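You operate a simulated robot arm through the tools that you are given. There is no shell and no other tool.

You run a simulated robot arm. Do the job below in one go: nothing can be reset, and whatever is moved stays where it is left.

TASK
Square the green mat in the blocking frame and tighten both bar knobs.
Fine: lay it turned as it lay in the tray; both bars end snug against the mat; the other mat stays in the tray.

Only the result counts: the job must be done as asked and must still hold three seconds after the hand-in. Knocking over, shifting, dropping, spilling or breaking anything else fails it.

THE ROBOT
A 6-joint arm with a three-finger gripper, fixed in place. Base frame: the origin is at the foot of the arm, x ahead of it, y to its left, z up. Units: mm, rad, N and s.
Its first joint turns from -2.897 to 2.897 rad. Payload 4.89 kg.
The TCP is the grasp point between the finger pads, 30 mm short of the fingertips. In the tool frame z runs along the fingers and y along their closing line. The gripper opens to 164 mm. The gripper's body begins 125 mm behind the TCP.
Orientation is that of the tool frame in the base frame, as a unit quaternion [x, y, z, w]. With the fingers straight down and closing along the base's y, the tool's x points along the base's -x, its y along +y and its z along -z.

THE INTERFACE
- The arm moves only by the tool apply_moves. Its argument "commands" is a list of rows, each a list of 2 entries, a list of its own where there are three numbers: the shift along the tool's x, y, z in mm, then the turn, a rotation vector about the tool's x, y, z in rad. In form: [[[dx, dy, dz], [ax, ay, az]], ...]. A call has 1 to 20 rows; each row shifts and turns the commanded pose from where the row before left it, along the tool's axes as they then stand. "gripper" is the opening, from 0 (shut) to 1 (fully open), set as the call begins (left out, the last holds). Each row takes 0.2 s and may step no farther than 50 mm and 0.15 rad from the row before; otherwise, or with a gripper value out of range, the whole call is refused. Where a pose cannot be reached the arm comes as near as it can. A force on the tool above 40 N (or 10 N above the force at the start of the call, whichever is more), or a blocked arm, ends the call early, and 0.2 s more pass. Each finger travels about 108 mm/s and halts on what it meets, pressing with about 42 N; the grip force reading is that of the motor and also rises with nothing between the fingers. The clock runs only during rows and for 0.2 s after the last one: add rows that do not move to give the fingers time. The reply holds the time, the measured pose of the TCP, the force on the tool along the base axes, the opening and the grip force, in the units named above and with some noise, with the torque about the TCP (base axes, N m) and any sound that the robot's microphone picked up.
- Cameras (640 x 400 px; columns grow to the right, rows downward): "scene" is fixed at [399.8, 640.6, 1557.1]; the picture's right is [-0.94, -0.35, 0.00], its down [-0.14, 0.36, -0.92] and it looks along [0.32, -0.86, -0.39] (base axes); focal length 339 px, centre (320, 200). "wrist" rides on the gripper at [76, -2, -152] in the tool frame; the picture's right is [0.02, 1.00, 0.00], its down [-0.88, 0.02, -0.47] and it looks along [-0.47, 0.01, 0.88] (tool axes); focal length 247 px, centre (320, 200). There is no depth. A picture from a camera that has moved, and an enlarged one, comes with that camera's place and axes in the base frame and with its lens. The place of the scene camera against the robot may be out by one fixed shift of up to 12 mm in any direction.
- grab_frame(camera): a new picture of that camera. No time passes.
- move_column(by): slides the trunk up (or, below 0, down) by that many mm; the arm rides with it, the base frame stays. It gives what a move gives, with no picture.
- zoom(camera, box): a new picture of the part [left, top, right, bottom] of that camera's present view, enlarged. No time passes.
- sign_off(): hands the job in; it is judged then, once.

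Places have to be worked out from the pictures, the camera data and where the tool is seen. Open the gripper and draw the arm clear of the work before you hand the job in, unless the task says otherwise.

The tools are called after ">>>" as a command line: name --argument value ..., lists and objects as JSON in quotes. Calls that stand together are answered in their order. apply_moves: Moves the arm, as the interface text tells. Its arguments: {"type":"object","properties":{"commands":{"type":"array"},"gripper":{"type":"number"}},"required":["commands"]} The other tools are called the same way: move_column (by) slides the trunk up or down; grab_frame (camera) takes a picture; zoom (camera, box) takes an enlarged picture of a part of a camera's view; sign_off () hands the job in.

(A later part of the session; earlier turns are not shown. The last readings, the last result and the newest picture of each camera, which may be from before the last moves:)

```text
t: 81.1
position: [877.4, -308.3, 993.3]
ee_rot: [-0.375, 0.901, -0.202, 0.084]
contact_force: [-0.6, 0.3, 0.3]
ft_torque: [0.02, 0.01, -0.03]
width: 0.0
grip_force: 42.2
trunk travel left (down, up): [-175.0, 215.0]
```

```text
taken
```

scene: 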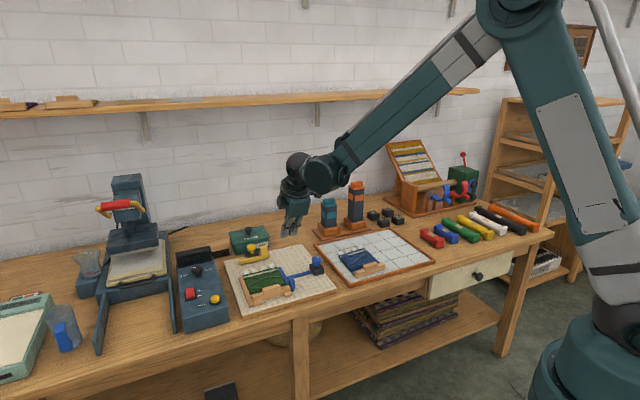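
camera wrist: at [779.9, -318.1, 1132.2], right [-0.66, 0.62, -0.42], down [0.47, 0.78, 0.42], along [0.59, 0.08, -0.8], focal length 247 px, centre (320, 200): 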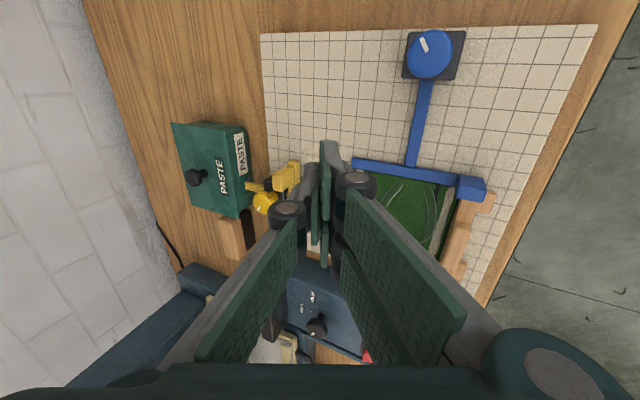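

Orientation is as planned with the fingers shut. Moving to a hover above and behind the yellow tab.

>>> apply_moves --commands '[[[-12.4, -26.4, 24.2], [0, 0, 0]], [[-12.4, -26.4, 24.2], [0, 0, 0]], [[-12.4, -26.4, 24.2], [0, 0, 0]], [[-12.4, -26.4, 24.2], [0, 0, 0]], [[0, 0, 0], [0, 0, 0]]]' --gripper 0

>>> grab_frame --camera "wrist"

>>> zoom --camera "scene" --box '[220, 190, 320, 280]'

```text
t: 82.3
position: [1010.1, -369.5, 950.4]
ee_rot: [-0.376, 0.901, -0.2, 0.083]
contact_force: [-0.6, 0.2, -1.4]
ft_torque: [0.0, 0.04, -0.04]
width: 0.0
grip_force: 42.3
trunk travel left (down, up): [-175.0, 215.0]
```

```text
taken
camera wrist: at [912.2, -379.6, 1089.2], right [-0.66, 0.62, -0.42], down [0.47, 0.78, 0.42], along [0.59, 0.08, -0.8], focal length 247 px, centre (320, 200)
```

wrist: 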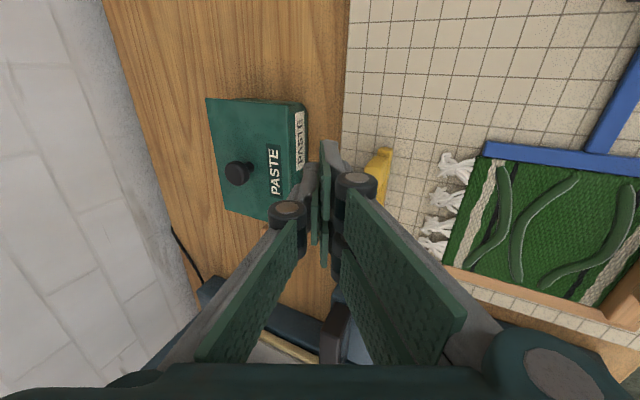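

```text
4.44 times, centred on (270, 235) of scene
camera zoom: at [399.8, 640.6, 1557.1], right [-0.94, -0.35, 0.0], down [-0.14, 0.36, -0.92], along [0.32, -0.86, -0.39], focal length 1505 px, centre (542, 44)
```

zoom: 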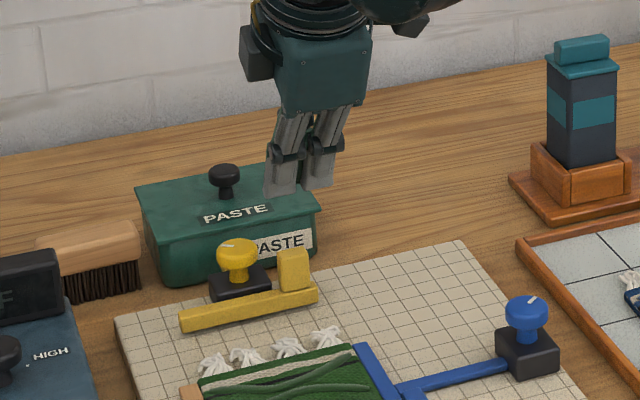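

Reach is fine here. I'll shift slightly further behind the tab and descend partway, checking clearance in the scene view.

>>> apply_moves --commands '[[[3, -13.1, 6.1], [0, 0, 0]], [[0, 8.45, 18.1], [0, 0, 0]], [[0, 8.45, 18.1], [0, 0, 0]], [[0, 0, 0], [0, 0, 0]]]' --gripper 0

>>> zoom --camera "scene" --box '[230, 210, 300, 270]'

>>> grab_frame --camera "wrist"

```text
t: 83.3
position: [1017.6, -381.5, 911.6]
ee_rot: [-0.375, 0.902, -0.199, 0.083]
contact_force: [-0.7, -0.2, -0.5]
ft_torque: [0.05, 0.0, -0.04]
width: 0.0
grip_force: 41.7
trunk travel left (down, up): [-175.0, 215.0]
```

```text
6.67 times, centred on (265, 240) of scene
camera zoom: at [399.8, 640.6, 1557.1], right [-0.94, -0.35, 0.0], down [-0.14, 0.36, -0.92], along [0.32, -0.86, -0.39], focal length 2257 px, centre (687, -67)
```

zoom: 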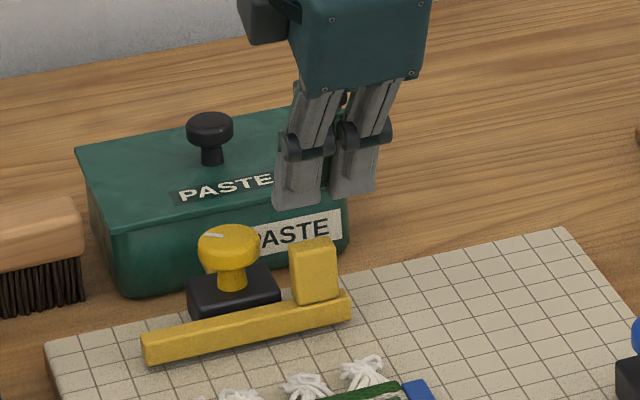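

```text
taken
camera wrist: at [919.8, -392.0, 1050.1], right [-0.66, 0.62, -0.42], down [0.47, 0.78, 0.42], along [0.59, 0.08, -0.8], focal length 247 px, centre (320, 200)
```

wrist: 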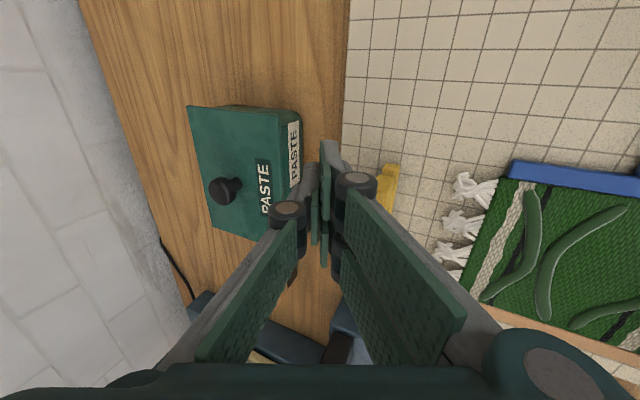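

The +e1 fingertip lines up with the tab and will come down well behind it. Descending the rest of the way in steps.

>>> apply_moves --commands '[[[0, 6.3, 13.6], [0, 0, 0]], [[0, 6.3, 13.6], [0, 0, 0]], [[0, 3.4, 7.2], [0, 0, 0]], [[0, 0, 0], [0, 0, 0]]]' --gripper 0

>>> zoom --camera "scene" --box '[230, 210, 300, 270]'

```text
t: 84.3
position: [1019.3, -381.6, 871.8]
ee_rot: [-0.376, 0.901, -0.2, 0.083]
contact_force: [0.9, 0.0, 0.3]
ft_torque: [0.01, -0.02, 0.0]
width: 0.0
grip_force: 42.0
trunk travel left (down, up): [-175.0, 215.0]
```

```text
6.67 times, centred on (265, 240) of scene
camera zoom: at [399.8, 640.6, 1557.1], right [-0.94, -0.35, 0.0], down [-0.14, 0.36, -0.92], along [0.32, -0.86, -0.39], focal length 2257 px, centre (687, -67)
```

zoom: 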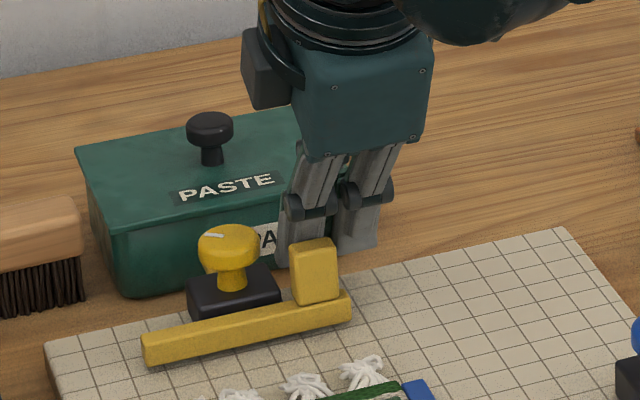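

The closed fingers are down behind the tab with no contact. Now drawing straight toward the mat (−V), first gently to find the tab.

>>> apply_moves --commands '[[[0, 3.6, -1.7], [0, 0, 0]], [[0, 2.7, -1.3], [0, 0, 0]], [[0, 1.8, -0.85], [0, 0, 0]], [[0, 0, 0], [0, 0, 0]]]' --gripper 0

>>> zoom --camera "scene" --box '[240, 230, 280, 265]'

```text
t: 85.3
position: [1012.7, -374.4, 870.3]
ee_rot: [-0.375, 0.901, -0.2, 0.083]
contact_force: [0.5, -0.7, -0.2]
ft_torque: [0.0, 0.01, 0.02]
width: 0.2
grip_force: 42.0
trunk travel left (down, up): [-175.0, 215.0]
```

```text
11.43 times, centred on (260, 248) of scene
camera zoom: at [399.8, 640.6, 1557.1], right [-0.94, -0.35, 0.0], down [-0.14, 0.36, -0.92], along [0.32, -0.86, -0.39], focal length 3870 px, centre (1006, -343)
```

zoom: 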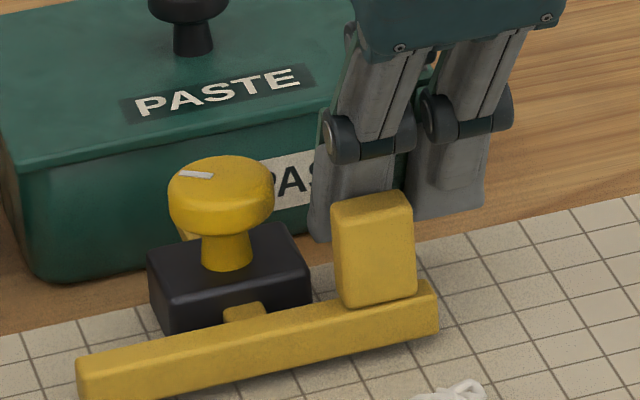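

>>> apply_moves --commands '[[[0, 1.8, -0.85], [0, 0, 0]], [[0, 1.8, -0.85], [0, 0, 0]], [[0, 0, 0], [0, 0, 0]]]' --gripper 0

>>> apply_moves --commands '[[[0, 1.8, -0.85], [0, 0, 0]], [[0, 1.8, -0.85], [0, 0, 0]], [[0, 0, 0], [0, 0, 0]]]' --gripper 0

>>> zoom --camera "scene" --box '[240, 230, 280, 265]'

```text
t: 86.1
position: [1009.4, -371.3, 872.1]
ee_rot: [-0.376, 0.901, -0.2, 0.084]
contact_force: [0.4, -0.2, -1.4]
ft_torque: [0.03, 0.01, -0.01]
width: 0.1
grip_force: 42.0
trunk travel left (down, up): [-175.0, 215.0]
```

```text
t: 86.9
position: [1005.2, -370.4, 871.5]
ee_rot: [-0.375, 0.901, -0.2, 0.084]
contact_force: [-0.3, 0.1, 0.4]
ft_torque: [0.0, 0.01, 0.0]
width: 0.2
grip_force: 42.0
trunk travel left (down, up): [-175.0, 215.0]
```

```text
11.43 times, centred on (260, 248) of scene
camera zoom: at [399.8, 640.6, 1557.1], right [-0.94, -0.35, 0.0], down [-0.14, 0.36, -0.92], along [0.32, -0.86, -0.39], focal length 3870 px, centre (1006, -343)
```

zoom: 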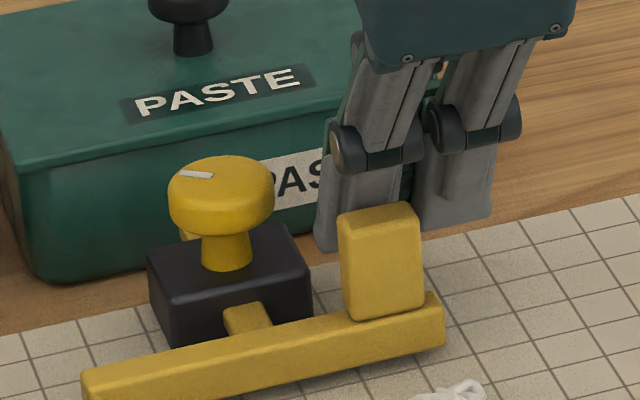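

The bar is following the fingertips with almost no resistance. Drawing it about 45 mm closer to the mat.

>>> apply_moves --commands '[[[0, 4.53, -2.11], [0, 0, 0]], [[0, 4.53, -2.11], [0, 0, 0]], [[0, 4.53, -2.11], [0, 0, 0]], [[0, 4.53, -2.11], [0, 0, 0]], [[0, 4.53, -2.11], [0, 0, 0]], [[0, 4.53, -2.11], [0, 0, 0]], [[0, 4.53, -2.11], [0, 0, 0]], [[0, 4.53, -2.11], [0, 0, 0]], [[0, 4.53, -2.11], [0, 0, 0]], [[0, 0, 0], [0, 0, 0]]]' --gripper 0

>>> zoom --camera "scene" --box '[230, 220, 310, 290]'

>>> grab_frame --camera "wrist"

```text
t: 89.1
position: [973.0, -338.3, 870.9]
ee_rot: [-0.376, 0.901, -0.2, 0.084]
contact_force: [0.1, -0.8, -0.3]
ft_torque: [0.04, 0.03, 0.01]
width: 0.2
grip_force: 42.3
trunk travel left (down, up): [-175.0, 215.0]
```

```text
5.71 times, centred on (270, 255) of scene
camera zoom: at [399.8, 640.6, 1557.1], right [-0.94, -0.35, 0.0], down [-0.14, 0.36, -0.92], along [0.32, -0.86, -0.39], focal length 1935 px, centre (606, -114)
```

zoom: 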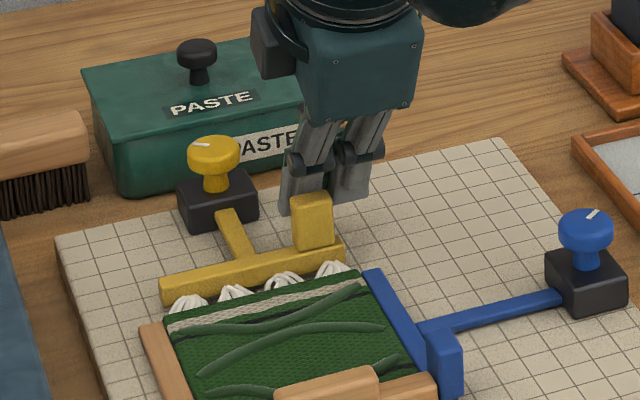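

```text
taken
camera wrist: at [876.3, -348.6, 1010.7], right [-0.66, 0.62, -0.42], down [0.47, 0.78, 0.42], along [0.59, 0.08, -0.8], focal length 247 px, centre (320, 200)
```

wrist: 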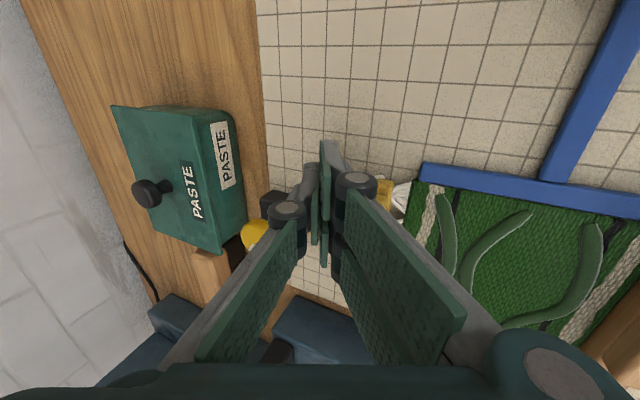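

>>> apply_moves --commands '[[[0, 2.72, -1.27], [0, 0, 0]], [[0, 2.72, -1.27], [0, 0, 0]], [[0, 2.72, -1.27], [0, 0, 0]], [[0, 2.72, -1.27], [0, 0, 0]], [[0, 2.72, -1.27], [0, 0, 0]], [[0, 0, 0], [0, 0, 0]]]' --gripper 0

>>> zoom --camera "scene" --box '[235, 240, 305, 300]'

```text
t: 90.5
position: [966.2, -327.8, 872.3]
ee_rot: [-0.375, 0.901, -0.201, 0.084]
contact_force: [16.0, -15.0, 8.2]
ft_torque: [0.31, 0.14, -0.42]
width: 0.0
grip_force: 42.0
trunk travel left (down, up): [-175.0, 215.0]
```

```text
6.67 times, centred on (270, 270) of scene
camera zoom: at [399.8, 640.6, 1557.1], right [-0.94, -0.35, 0.0], down [-0.14, 0.36, -0.92], along [0.32, -0.86, -0.39], focal length 2257 px, centre (653, -267)
```

zoom: 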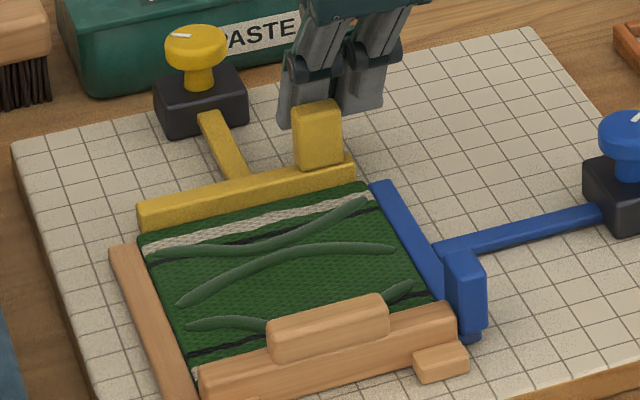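

A ~22 N reaction shows the yellow bar has come up against the mat's back edge. Let me zoom to verify it is flush.

>>> zoom --camera "scene" --box '[252, 262, 292, 292]'

>>> zoom --camera "wrist" --box '[240, 130, 460, 330]'

```text
13.33 times, centred on (272, 277) of scene
camera zoom: at [399.8, 640.6, 1557.1], right [-0.94, -0.35, 0.0], down [-0.14, 0.36, -0.92], along [0.32, -0.86, -0.39], focal length 4515 px, centre (960, -827)
```

zoom: 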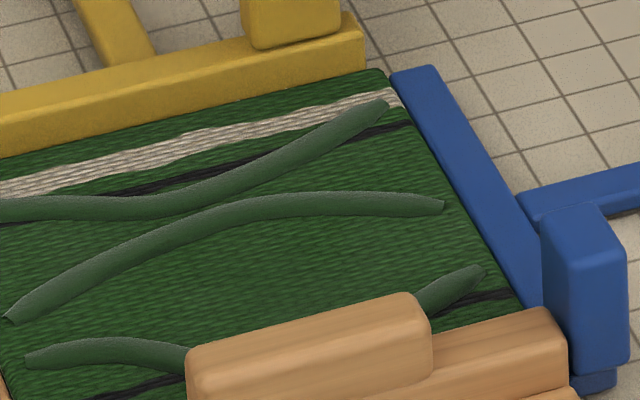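

```text
2.00 times, centred on (350, 230) of wrist
camera zoom: at [867.0, -338.5, 1011.5], right [-0.66, 0.62, -0.42], down [0.47, 0.78, 0.42], along [0.59, 0.08, -0.8], focal length 494 px, centre (260, 140)
```

zoom: 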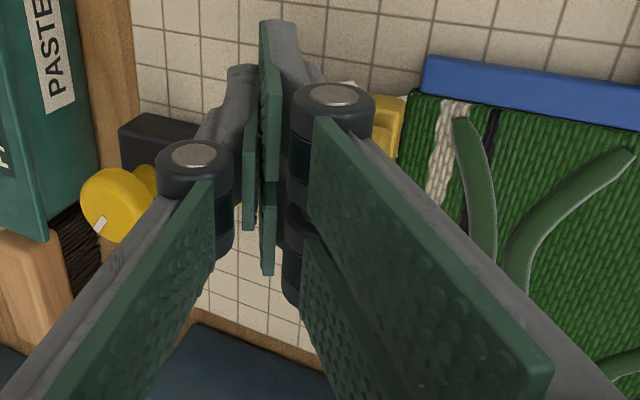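

The bar lies flush along the mat's back edge. I'll back the fingers off the tab and rise clear, then confirm it stays snug.

>>> apply_moves --commands '[[[0, -0.9, 0.42], [0, 0, 0]], [[0, -4.5, 2.1], [0, 0, 0]], [[0, -4.5, 2.1], [0, 0, 0]], [[0, -8.45, -18.1], [0, 0, 0]], [[0, -12.7, -27.2], [0, 0, 0]], [[0, -16.9, -36.2], [0, 0, 0]], [[0, 0, 0], [0, 0, 0]]]' --gripper 0

>>> zoom --camera "scene" --box '[235, 240, 305, 300]'

>>> grab_frame --camera "wrist"

```text
t: 92.1
position: [972.6, -334.8, 960.3]
ee_rot: [-0.375, 0.902, -0.2, 0.083]
contact_force: [-0.7, 0.5, -0.2]
ft_torque: [0.01, -0.01, 0.02]
width: 0.0
grip_force: 42.0
trunk travel left (down, up): [-175.0, 215.0]
```

```text
6.67 times, centred on (270, 270) of scene
camera zoom: at [399.8, 640.6, 1557.1], right [-0.94, -0.35, 0.0], down [-0.14, 0.36, -0.92], along [0.32, -0.86, -0.39], focal length 2257 px, centre (653, -267)
```

zoom: 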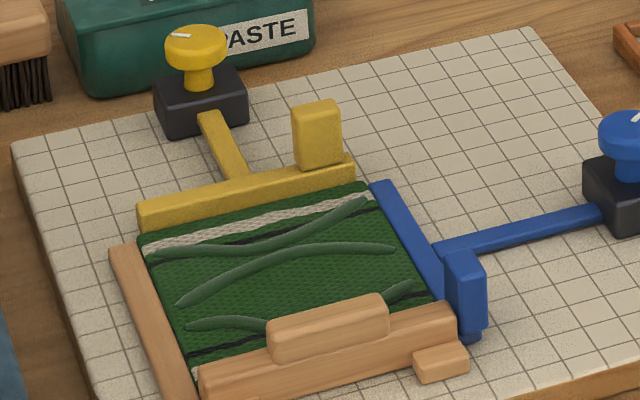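

```text
taken
camera wrist: at [873.5, -344.8, 1100.1], right [-0.66, 0.62, -0.42], down [0.47, 0.78, 0.42], along [0.59, 0.08, -0.8], focal length 247 px, centre (320, 200)
```

wrist: 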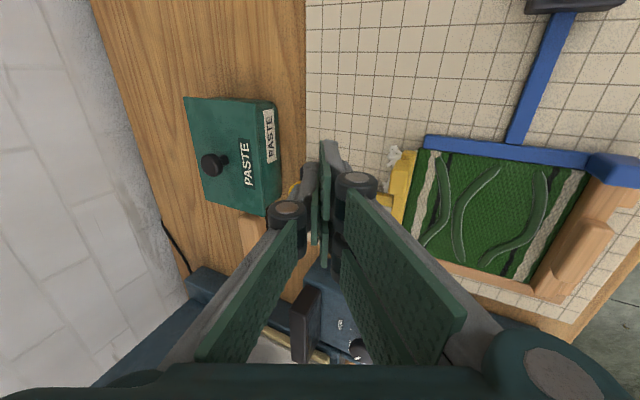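

Both bars are flush to the squared mat. Next the yellow knob: I'll retract, re-orient to a radial lean (25°) with room for a clockwise stroke, and come back over it.

>>> apply_moves --commands '[[[0, 38.5, -18], [0, 0, 0]], [[0, 38.5, -18], [0, 0, 0]], [[0, 0, 0], [-0.109, 0, 0]], [[0, 0, 0], [-0.109, 0, 0]], [[0, 0, 0], [-0.109, 0, 0]], [[0, 0, 0], [-0.109, 0, 0]], [[0, 0, 0], [0, 0, 0.1316]], [[0, 0, 0], [0, 0, 0.1316]], [[0, 0, 0], [0, 0, 0.1316]], [[0, 0, 0], [0, 0, 0.1316]], [[0, 0, 0], [0, 0, 0.1316]], [[0, 0, 0], [0, -0.109, 0]], [[0, 0, 0], [0, -0.109, 0]], [[0, 0, 0], [0, -0.109, 0]], [[0, 0, 0], [0, -0.109, 0]], [[0, 0, 0], [0, 0, 0]]]' --gripper 0.45

>>> grab_frame --camera "wrist"

```text
t: 95.5
position: [911.3, -274.9, 963.2]
ee_rot: [-0.064, 0.974, 0.015, 0.217]
contact_force: [-1.0, 0.0, -0.2]
ft_torque: [-0.03, -0.02, 0.03]
width: 74.1
grip_force: 0.1
trunk travel left (down, up): [-175.0, 215.0]
```

```text
taken
camera wrist: at [779.1, -294.7, 1069.0], right [-0.15, 0.99, -0.01], down [0.59, 0.1, 0.8], along [0.79, 0.11, -0.6], focal length 247 px, centre (320, 200)
```

wrist: 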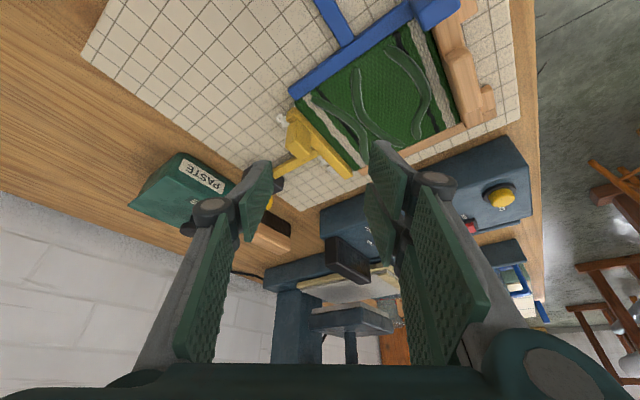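

>>> apply_moves --commands '[[[-27.4, -19.8, 15], [0, 0, 0]], [[-27.4, -19.8, 15], [0, 0, 0]], [[-27.4, -19.8, 15], [0, 0, 0]], [[-27.4, -19.8, 15], [0, 0, 0]], [[0, 0, 0], [0, 0, 0]]]' --gripper 0.45

>>> grab_frame --camera "wrist"

>>> zoom --camera "scene" --box '[220, 190, 320, 280]'

```text
t: 96.7
position: [1042.5, -337.6, 956.3]
ee_rot: [-0.063, 0.974, 0.014, 0.216]
contact_force: [1.4, -0.1, -1.2]
ft_torque: [0.03, 0.02, 0.04]
width: 73.9
grip_force: 0.1
trunk travel left (down, up): [-175.0, 215.0]
```

```text
taken
camera wrist: at [911.6, -357.4, 1061.7], right [-0.15, 0.99, -0.01], down [0.59, 0.1, 0.8], along [0.79, 0.11, -0.6], focal length 247 px, centre (320, 200)
```

wrist: 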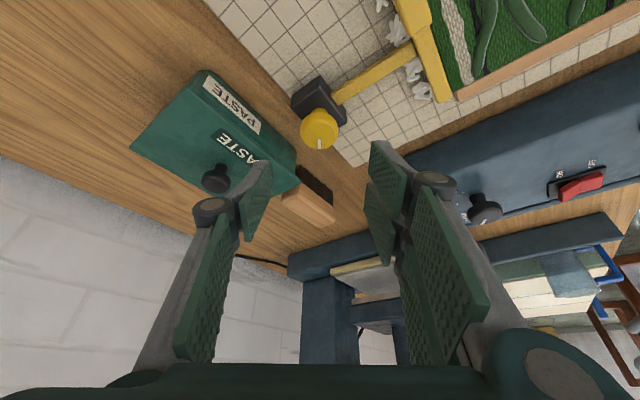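

```text
4.44 times, centred on (270, 235) of scene
camera zoom: at [399.8, 640.6, 1557.1], right [-0.94, -0.35, 0.0], down [-0.14, 0.36, -0.92], along [0.32, -0.86, -0.39], focal length 1505 px, centre (542, 44)
```

zoom: 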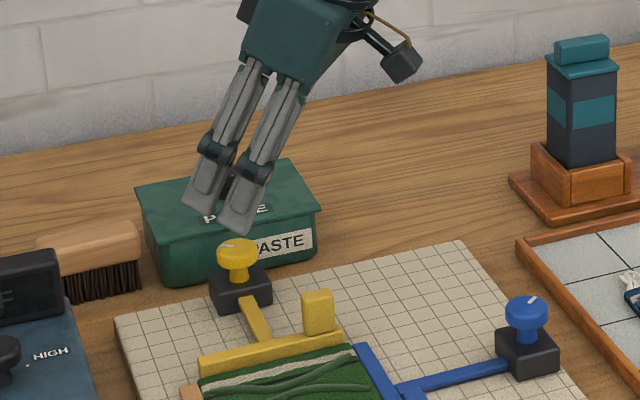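

>>> zoom --camera "wrist" --box '[270, 80, 370, 180]'

```text
4.00 times, centred on (320, 130) of wrist
camera zoom: at [911.6, -357.4, 1061.7], right [-0.15, 0.99, -0.01], down [0.59, 0.1, 0.8], along [0.79, 0.11, -0.6], focal length 988 px, centre (320, 480)
```

zoom: 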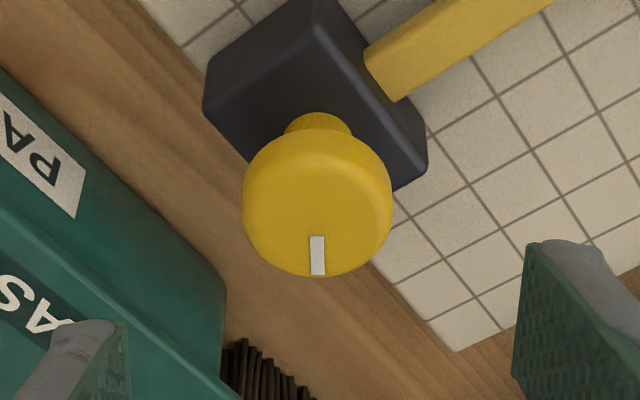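

The knob comes out ≈5 mm further out and 2 mm to the side of my aim point. Correcting and descending partway, then rechecking.

>>> apply_moves --commands '[[[-4.8, -2.4, 2.2], [0, 0, 0]], [[9.5, 0, 20.4], [0, 0, 0]], [[9.5, 0, 20.4], [0, 0, 0]], [[0, 0, 0], [0, 0, 0]]]' --gripper 0.45

>>> zoom --camera "wrist" --box '[240, 90, 400, 210]'

>>> zoom --camera "scene" --box '[230, 210, 300, 270]'

```text
t: 97.7
position: [1049.5, -340.0, 908.1]
ee_rot: [-0.064, 0.974, 0.014, 0.216]
contact_force: [0.6, -0.6, 0.7]
ft_torque: [0.01, 0.04, -0.01]
width: 73.7
grip_force: 0.1
trunk travel left (down, up): [-175.0, 215.0]
```

```text
3.33 times, centred on (320, 150) of wrist
camera zoom: at [918.1, -360.1, 1014.0], right [-0.15, 0.99, -0.01], down [0.59, 0.1, 0.8], along [0.79, 0.11, -0.6], focal length 823 px, centre (320, 367)
```

zoom: 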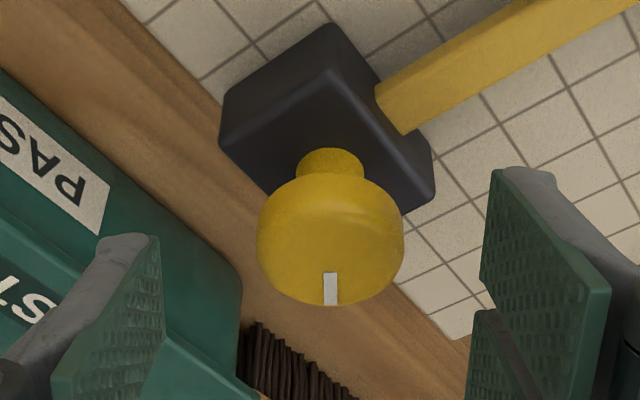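

```text
6.67 times, centred on (265, 240) of scene
camera zoom: at [399.8, 640.6, 1557.1], right [-0.94, -0.35, 0.0], down [-0.14, 0.36, -0.92], along [0.32, -0.86, -0.39], focal length 2257 px, centre (687, -67)
```

zoom: 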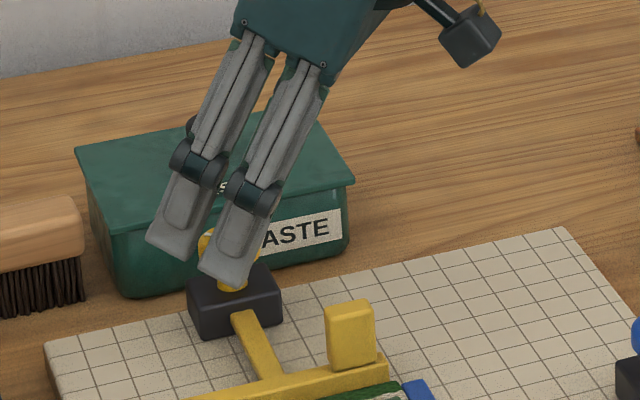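

Nearly centred (1–2 mm corrections). Completing the descent so the tips straddle the cap.

>>> apply_moves --commands '[[[4.8, 0.9, 8], [0, 0, 0]], [[4.7, 0, 7.9], [0, 0, 0]], [[0, 0, 0], [0, 0, 0]]]' --gripper 0.45

>>> zoom --camera "wrist" --box '[240, 100, 400, 220]'

>>> zoom --camera "scene" --box '[240, 220, 290, 262]'

```text
t: 98.5
position: [1048.3, -339.3, 890.8]
ee_rot: [-0.064, 0.974, 0.015, 0.215]
contact_force: [0.4, 0.6, -0.1]
ft_torque: [-0.02, 0.03, 0.0]
width: 73.8
grip_force: 0.1
trunk travel left (down, up): [-175.0, 215.0]
```

```text
3.33 times, centred on (320, 160) of wrist
camera zoom: at [916.1, -359.1, 996.2], right [-0.15, 0.99, -0.01], down [0.59, 0.1, 0.8], along [0.79, 0.11, -0.6], focal length 823 px, centre (320, 333)
```

zoom: 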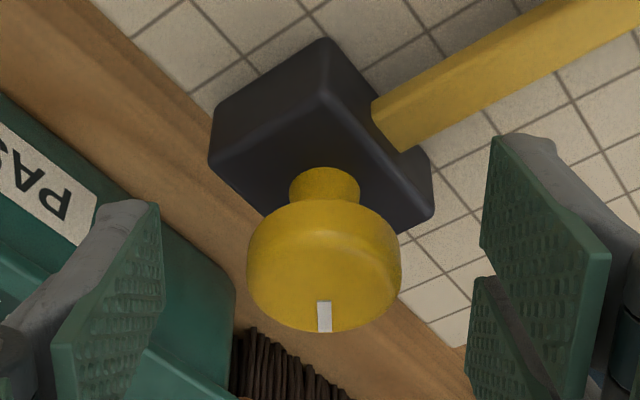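

```text
9.52 times, centred on (265, 241) of scene
camera zoom: at [399.8, 640.6, 1557.1], right [-0.94, -0.35, 0.0], down [-0.14, 0.36, -0.92], along [0.32, -0.86, -0.39], focal length 3225 px, centre (844, -190)
```

zoom: 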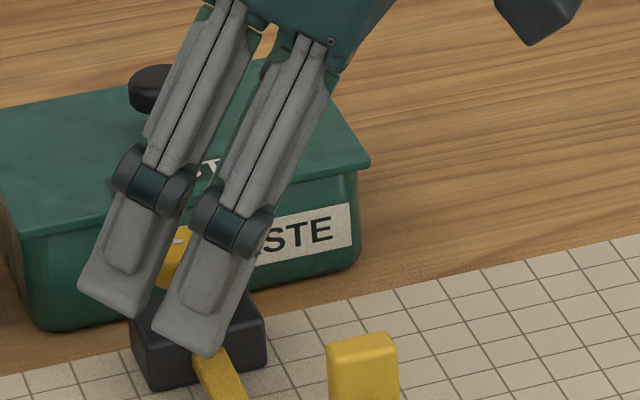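

The knob sits centred laterally and ~10 mm ahead of the TCP, as planned for the leaned grip. Closing.

>>> apply_moves --commands '[[[0, 0, 0], [0, 0, 0]], [[0, 0, 0], [0, 0, 0]], [[0, 0, 0], [0, 0, 0]], [[0, 0, 0], [0, 0, 0]]]' --gripper 0

>>> zoom --camera "wrist" --box '[240, 100, 400, 220]'

```text
t: 99.5
position: [1047.7, -339.0, 889.9]
ee_rot: [-0.064, 0.974, 0.014, 0.216]
contact_force: [-4.0, 7.8, -4.8]
ft_torque: [0.06, 0.18, 0.0]
width: 34.9
grip_force: 44.9
trunk travel left (down, up): [-175.0, 215.0]
```

```text
3.33 times, centred on (320, 160) of wrist
camera zoom: at [916.2, -358.6, 996.2], right [-0.15, 0.99, -0.01], down [0.59, 0.1, 0.8], along [0.79, 0.12, -0.6], focal length 823 px, centre (320, 333)
```

zoom: 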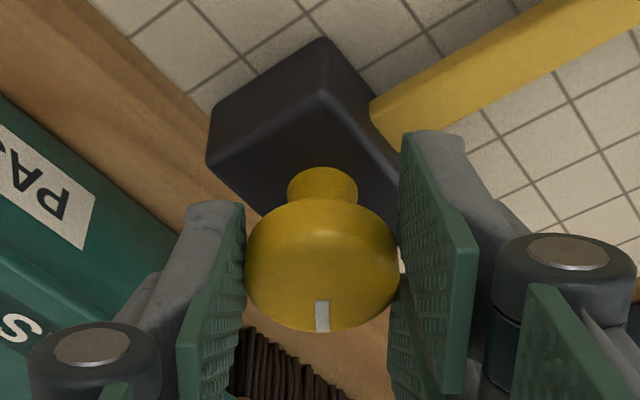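

Gripped at 34.9 mm—full diameter. Turning clockwise about the vertical knob axis while keeping the lean (with the matching small arc of the TCP).

>>> apply_moves --commands '[[[0, 0.8, 0], [0.0338, 0, 0.0725]], [[0, 0.8, 0], [0.0338, 0, 0.0725]], [[0, 0.8, 0], [0.0338, 0, 0.0725]], [[0, 0, 0], [0, 0, 0]]]' --gripper 0

>>> zoom --camera "wrist" --box '[240, 100, 400, 220]'

```text
t: 100.5
position: [1046.8, -336.6, 890.6]
ee_rot: [0.054, 0.975, -0.012, 0.216]
contact_force: [-25.4, 10.0, -10.0]
ft_torque: [0.41, 1.01, 0.12]
width: 34.7
grip_force: 44.8
trunk travel left (down, up): [-175.0, 215.0]
```

```text
3.33 times, centred on (320, 160) of wrist
camera zoom: at [915.4, -323.8, 996.3], right [0.09, 1.0, -0.01], down [0.6, -0.05, 0.8], along [0.8, -0.08, -0.6], focal length 823 px, centre (320, 333)
```

zoom: 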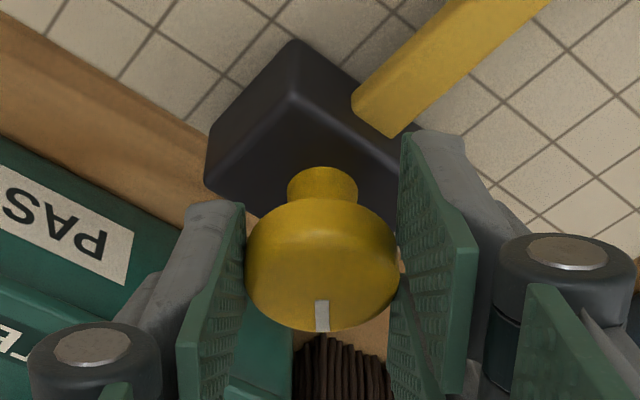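

>>> apply_moves --commands '[[[1.0, 0.3, -0.2], [0, 0, 0]], [[0, 0, 0], [0, 0, 0]]]' --gripper 0

```text
t: 101.1
position: [1047.7, -336.3, 888.9]
ee_rot: [0.054, 0.975, -0.012, 0.217]
contact_force: [-18.0, 2.3, -5.3]
ft_torque: [-0.06, 0.7, 0.02]
width: 35.0
grip_force: 45.1
trunk travel left (down, up): [-175.0, 215.0]
```

>>> apply_moves --commands '[[[0.8, 0, -0.35], [0, 0, 0]], [[0, 0, 0], [0, 0, 0]]]' --gripper 0

```text
t: 101.7
position: [1047.3, -336.2, 890.0]
ee_rot: [0.055, 0.975, -0.013, 0.216]
contact_force: [0.6, -3.1, 0.4]
ft_torque: [-0.22, -0.08, 0.0]
width: 34.9
grip_force: 45.4
trunk travel left (down, up): [-175.0, 215.0]
```

>>> apply_moves --commands '[[[0.3, 0.8, -0.15], [0.0338, 0, 0.0725]], [[0.3, 0.8, -0.15], [0.0338, 0, 0.0725]], [[0, 0, 0], [0, 0, 0]]]' --gripper 0

```text
t: 102.5
position: [1046.5, -334.3, 889.8]
ee_rot: [0.132, 0.967, -0.029, 0.216]
contact_force: [32.3, -11.2, 10.2]
ft_torque: [-0.44, -1.21, -0.04]
width: 34.9
grip_force: 45.4
trunk travel left (down, up): [-175.0, 215.0]
```

>>> apply_moves --commands '[[[-0.8, -0.1, 0.35], [0, 0, 0]], [[0, 0, 0], [0, 0, 0]]]' --gripper 0

```text
t: 103.1
position: [1046.9, -334.3, 889.9]
ee_rot: [0.13, 0.967, -0.029, 0.215]
contact_force: [29.5, -4.8, 10.6]
ft_torque: [-0.27, -0.93, 0.05]
width: 34.7
grip_force: 44.1
trunk travel left (down, up): [-175.0, 215.0]
```

>>> apply_moves --commands '[[[-0.7, 0, 0.3], [0, 0, 0]], [[0, 0, 0], [0, 0, 0]]]' --gripper 0

>>> zoom --camera "wrist" --box '[240, 100, 400, 220]'

```text
t: 103.7
position: [1047.0, -333.0, 890.3]
ee_rot: [0.13, 0.968, -0.028, 0.215]
contact_force: [11.0, 1.5, 5.6]
ft_torque: [-0.06, -0.24, 0.06]
width: 34.7
grip_force: 44.4
trunk travel left (down, up): [-175.0, 215.0]
```

```text
3.33 times, centred on (320, 160) of wrist
camera zoom: at [919.3, -301.1, 996.5], right [0.25, 0.97, -0.01], down [0.58, -0.14, 0.8], along [0.77, -0.2, -0.6], focal length 823 px, centre (320, 333)
```

zoom: 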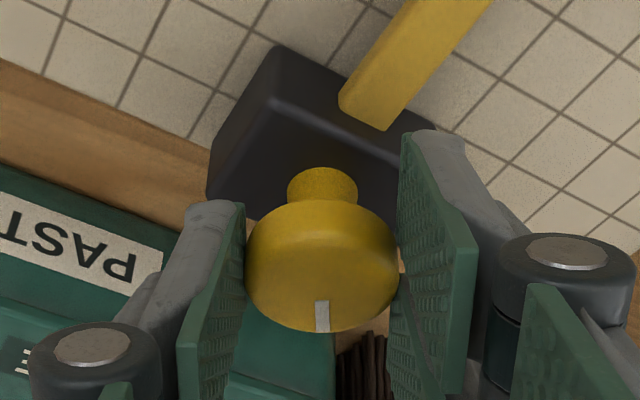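

>>> apply_moves --commands '[[[-0.3, 0.8, 0.15], [0.0338, 0, 0.0725]], [[0, 0.8, 0], [0.0338, 0, 0.0725]], [[0, 0.8, 0], [0.0338, 0, 0.0725]], [[0, 0, 0], [0, 0, 0]]]' --gripper 0

```text
t: 104.7
position: [1049.3, -332.5, 891.5]
ee_rot: [0.247, 0.944, -0.055, 0.21]
contact_force: [-17.6, 14.2, -7.3]
ft_torque: [0.51, 0.81, 0.06]
width: 34.7
grip_force: 45.4
trunk travel left (down, up): [-175.0, 215.0]
```

>>> apply_moves --commands '[[[0.6, 0.1, -0.3], [0, 0, 0]], [[0, 0, 0], [0, 0, 0]]]' --gripper 0

```text
t: 105.3
position: [1048.4, -331.2, 889.2]
ee_rot: [0.246, 0.945, -0.055, 0.209]
contact_force: [-12.2, 9.3, -10.9]
ft_torque: [0.22, 0.45, 0.07]
width: 34.5
grip_force: 44.7
trunk travel left (down, up): [-175.0, 215.0]
```

>>> apply_moves --commands '[[[0.4, 0.8, 0], [0.0338, 0, 0.0725]], [[0, 0.8, 0], [0.0338, 0, 0.0725]], [[0, 0.8, 0], [0.0338, 0, 0.0725]], [[0, 0, 0], [0, 0, 0]]]' --gripper 0

>>> zoom --camera "wrist" --box '[240, 100, 400, 220]'

```text
t: 106.3
position: [1050.8, -328.9, 890.5]
ee_rot: [0.356, 0.909, -0.079, 0.202]
contact_force: [-1.1, 10.7, -6.5]
ft_torque: [0.21, -0.18, 0.1]
width: 34.2
grip_force: 45.3
trunk travel left (down, up): [-175.0, 215.0]
```

```text
3.33 times, centred on (320, 160) of wrist
camera zoom: at [951.8, -240.3, 996.3], right [0.67, 0.75, -0.01], down [0.45, -0.39, 0.8], along [0.59, -0.54, -0.6], focal length 823 px, centre (320, 333)
```

zoom: 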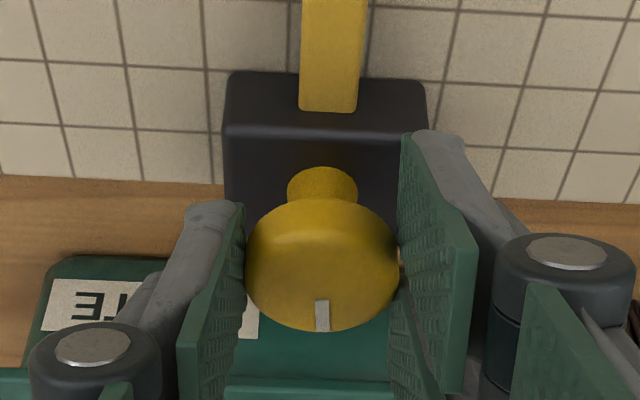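

The knob follows (≈50° so far, torque still low) and the arm tracks well. Continuing the stroke a bit further.

>>> apply_moves --commands '[[[0, 0.9, 0], [0.0338, 0, 0.0725]], [[0, 0.8, 0], [0.0338, 0, 0.0725]], [[0, 0, 0], [0, 0, 0]]]' --gripper 0

```text
t: 107.1
position: [1050.5, -328.7, 890.3]
ee_rot: [0.429, 0.877, -0.096, 0.195]
contact_force: [12.5, 7.5, -0.5]
ft_torque: [0.2, 0.1, 0.15]
width: 34.7
grip_force: 44.4
trunk travel left (down, up): [-175.0, 215.0]
```

>>> apply_moves --commands '[[[0, 1.3, 0], [0.0338, 0, 0.0725]], [[0, 0.8, 0], [0.0338, 0, 0.0725]], [[0, 0, 0], [0, 0, 0]]]' --gripper 0

>>> zoom --camera "wrist" --box '[240, 100, 400, 220]'

```text
t: 107.9
position: [1053.3, -328.1, 890.1]
ee_rot: [0.497, 0.84, -0.111, 0.187]
contact_force: [16.8, 0.9, 3.9]
ft_torque: [0.02, -0.53, 0.19]
width: 34.6
grip_force: 45.3
trunk travel left (down, up): [-175.0, 215.0]
```

```text
3.33 times, centred on (320, 160) of wrist
camera zoom: at [987.9, -211.4, 996.4], right [0.87, 0.5, -0.01], down [0.3, -0.51, 0.8], along [0.39, -0.7, -0.6], focal length 823 px, centre (320, 333)
```

zoom: 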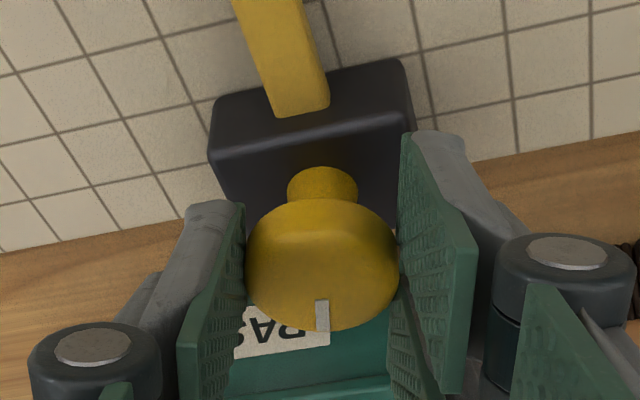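

>>> apply_moves --commands '[[[-0.2, 1.3, 0.1], [0.0338, 0, 0.0725]], [[0, 0.8, 0], [0.0338, 0, 0.0725]], [[0, 0, 0], [0, 0, 0]]]' --gripper 0

```text
t: 108.7
position: [1054.1, -327.5, 890.8]
ee_rot: [0.562, 0.798, -0.125, 0.178]
contact_force: [18.1, -1.5, 10.4]
ft_torque: [-0.51, -0.48, 0.19]
width: 34.8
grip_force: 45.3
trunk travel left (down, up): [-175.0, 215.0]
```

>>> apply_moves --commands '[[[-0.3, 1.4, -0.1], [0.0338, 0, 0.0725]], [[0, 0.8, 0], [0.0338, 0, 0.0725]], [[0, 0, 0], [0, 0, 0]]]' --gripper 0

>>> zoom --camera "wrist" --box '[240, 100, 400, 220]'

>>> zoom --camera "scene" --box '[220, 190, 320, 290]'

```text
t: 109.5
position: [1056.0, -326.8, 890.2]
ee_rot: [0.625, 0.75, -0.139, 0.166]
contact_force: [0.5, 3.8, 2.9]
ft_torque: [0.04, 0.15, -0.02]
width: 34.8
grip_force: 44.9
trunk travel left (down, up): [-175.0, 215.0]
```

```text
3.33 times, centred on (320, 160) of wrist
camera zoom: at [1031.4, -195.3, 996.5], right [0.98, 0.2, -0.01], down [0.13, -0.58, 0.8], along [0.15, -0.79, -0.6], focal length 823 px, centre (320, 333)
```

zoom: 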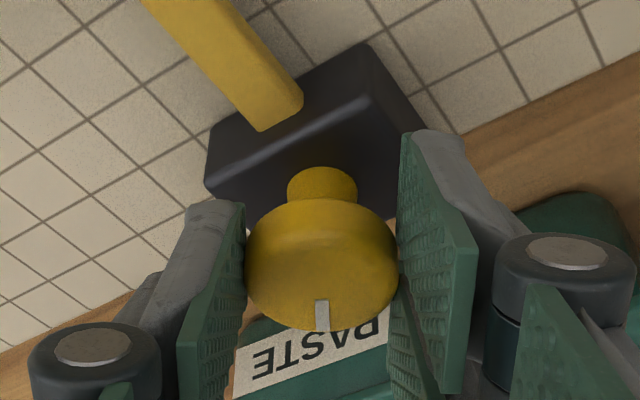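

```text
4.00 times, centred on (270, 240) of scene
camera zoom: at [399.8, 640.6, 1557.1], right [-0.94, -0.35, 0.0], down [-0.14, 0.36, -0.92], along [0.32, -0.86, -0.39], focal length 1354 px, centre (520, 40)
```

zoom: 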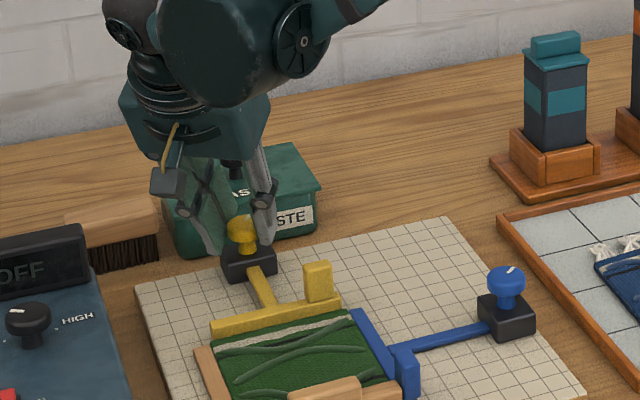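

87° turned, still free. Continuing clockwise with the arm tracking well.

>>> apply_moves --commands '[[[0, 0.9, 0], [0.0338, 0, 0.0725]], [[0, 0.8, 0], [0.0338, 0, 0.0725]], [[0, 0, 0], [0, 0, 0]]]' --gripper 0

```text
t: 110.3
position: [1058.1, -325.9, 889.3]
ee_rot: [0.683, 0.698, -0.153, 0.154]
contact_force: [-10.3, 3.8, -8.8]
ft_torque: [0.65, 0.28, -0.08]
width: 34.8
grip_force: 45.0
trunk travel left (down, up): [-175.0, 215.0]
```

>>> apply_moves --commands '[[[0.1, 0.4, 0.1], [0.0338, 0, 0.0725]], [[0, 0.8, 0], [0.0338, 0, 0.0725]], [[0, 0, 0], [0, 0, 0]]]' --gripper 0

>>> zoom --camera "wrist" --box '[240, 100, 400, 220]'

```text
t: 111.1
position: [1058.8, -326.4, 889.6]
ee_rot: [0.736, 0.641, -0.163, 0.143]
contact_force: [4.2, 6.7, -4.9]
ft_torque: [0.05, 0.01, 0.06]
width: 34.8
grip_force: 44.6
trunk travel left (down, up): [-175.0, 215.0]
```

```text
3.33 times, centred on (320, 160) of wrist
camera zoom: at [1077.4, -193.6, 996.6], right [0.99, -0.12, -0.01], down [-0.06, -0.59, 0.8], along [-0.1, -0.8, -0.6], focal length 823 px, centre (320, 333)
```

zoom: 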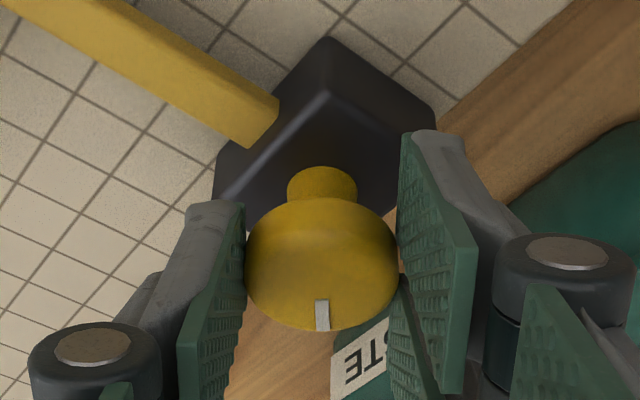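

>>> apply_moves --commands '[[[0, 0.9, 0.1], [0.0338, 0, 0.0725]], [[0, 0.8, 0], [0.0338, 0, 0.0725]], [[0, 0, 0], [0, 0, 0]]]' --gripper 0

>>> zoom --camera "wrist" --box '[240, 100, 400, 220]'

>>> zoom --camera "scene" --box '[235, 210, 295, 260]'

```text
t: 111.9
position: [1061.8, -325.5, 890.8]
ee_rot: [0.785, 0.58, -0.174, 0.129]
contact_force: [16.7, 7.1, 7.0]
ft_torque: [-0.26, -0.23, 0.66]
width: 34.5
grip_force: 44.8
trunk travel left (down, up): [-175.0, 215.0]
```

```text
3.33 times, centred on (320, 160) of wrist
camera zoom: at [1100.1, -198.3, 996.7], right [0.96, -0.27, -0.01], down [-0.16, -0.58, 0.8], along [-0.23, -0.77, -0.6], focal length 823 px, centre (320, 333)
```

zoom: 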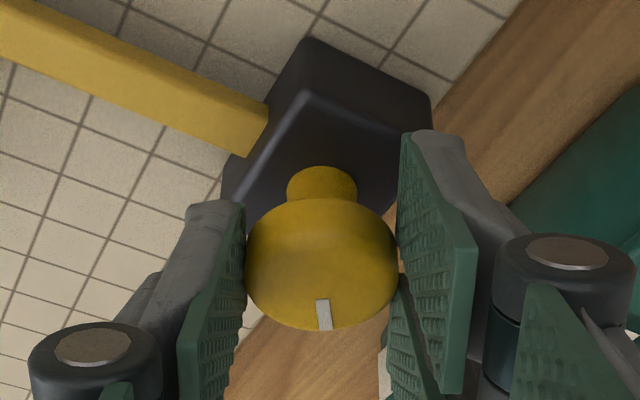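

```text
8.00 times, centred on (265, 235) of scene
camera zoom: at [399.8, 640.6, 1557.1], right [-0.94, -0.35, 0.0], down [-0.14, 0.36, -0.92], along [0.32, -0.86, -0.39], focal length 2709 px, centre (760, -80)
```

zoom: 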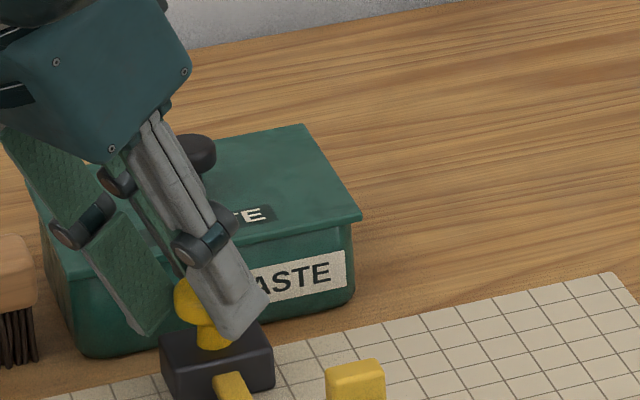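

Torque jumped to 0.66 N·m at ~114° – it is tightening. One more small push to confirm it has stopped turning.

>>> apply_moves --commands '[[[-0.2, 1.2, 0.0], [0.0253, 0, 0.0544]], [[0, 0.6, 0], [0.0253, 0, 0.0544]], [[0, 0, 0], [0, 0, 0]]]' --gripper 0

>>> zoom --camera "wrist" --box '[240, 100, 400, 220]'

```text
t: 112.7
position: [1062.7, -326.8, 890.9]
ee_rot: [0.819, 0.532, -0.181, 0.117]
contact_force: [2.8, 17.8, -2.2]
ft_torque: [0.73, -0.06, 0.89]
width: 34.8
grip_force: 45.0
trunk travel left (down, up): [-175.0, 215.0]
```

```text
3.33 times, centred on (320, 160) of wrist
camera zoom: at [1116.5, -204.2, 996.5], right [0.92, -0.39, -0.01], down [-0.22, -0.55, 0.8], along [-0.32, -0.74, -0.6], focal length 823 px, centre (320, 333)
```

zoom: 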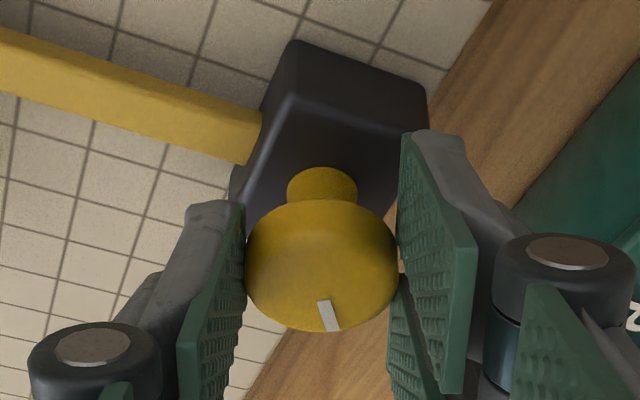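

The hand now slips at 0.89 N·m with the knob stationary: the yellow knob is tight. Opening modestly (the paste box is near) and rising straight up.

>>> apply_moves --commands '[[[0, 0, 0], [0, 0, 0]], [[0, 0, 0], [0, 0, 0]], [[-6.3, 0, -13.6], [0, 0, 0]], [[-12.7, 0, -27.2], [0, 0, 0]], [[-16.9, 0, -36.2], [0, 0, 0]], [[0, 0, 0], [0, 0, 0]]]' --gripper 0.32

>>> zoom --camera "scene" --box '[220, 200, 340, 310]'

>>> grab_frame --camera "wrist"

```text
t: 114.1
position: [1060.7, -326.5, 976.4]
ee_rot: [0.818, 0.532, -0.182, 0.118]
contact_force: [0.0, 0.2, 0.4]
ft_torque: [0.01, -0.05, 0.05]
width: 52.4
grip_force: 0.0
trunk travel left (down, up): [-175.0, 215.0]
```

```text
3.64 times, centred on (280, 255) of scene
camera zoom: at [399.8, 640.6, 1557.1], right [-0.94, -0.35, 0.0], down [-0.14, 0.36, -0.92], along [0.32, -0.86, -0.39], focal length 1231 px, centre (466, 0)
```

zoom: 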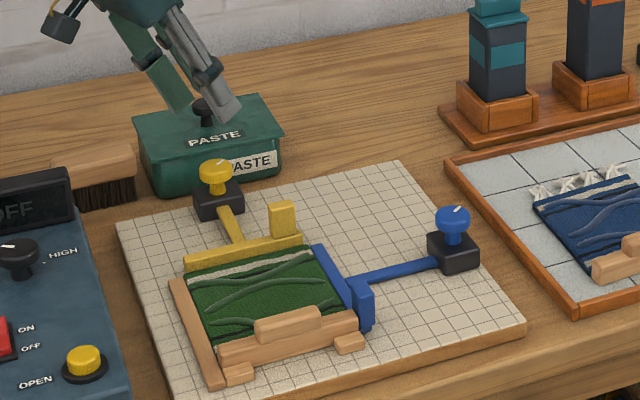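

```text
taken
camera wrist: at [1114.2, -204.1, 1082.6], right [0.92, -0.39, -0.01], down [-0.23, -0.55, 0.8], along [-0.32, -0.74, -0.6], focal length 247 px, centre (320, 200)
```

wrist: 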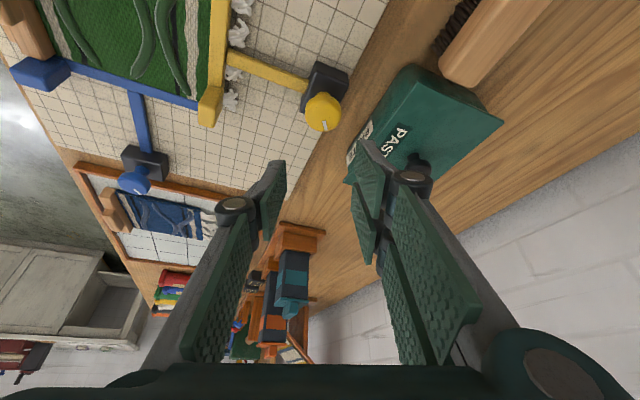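

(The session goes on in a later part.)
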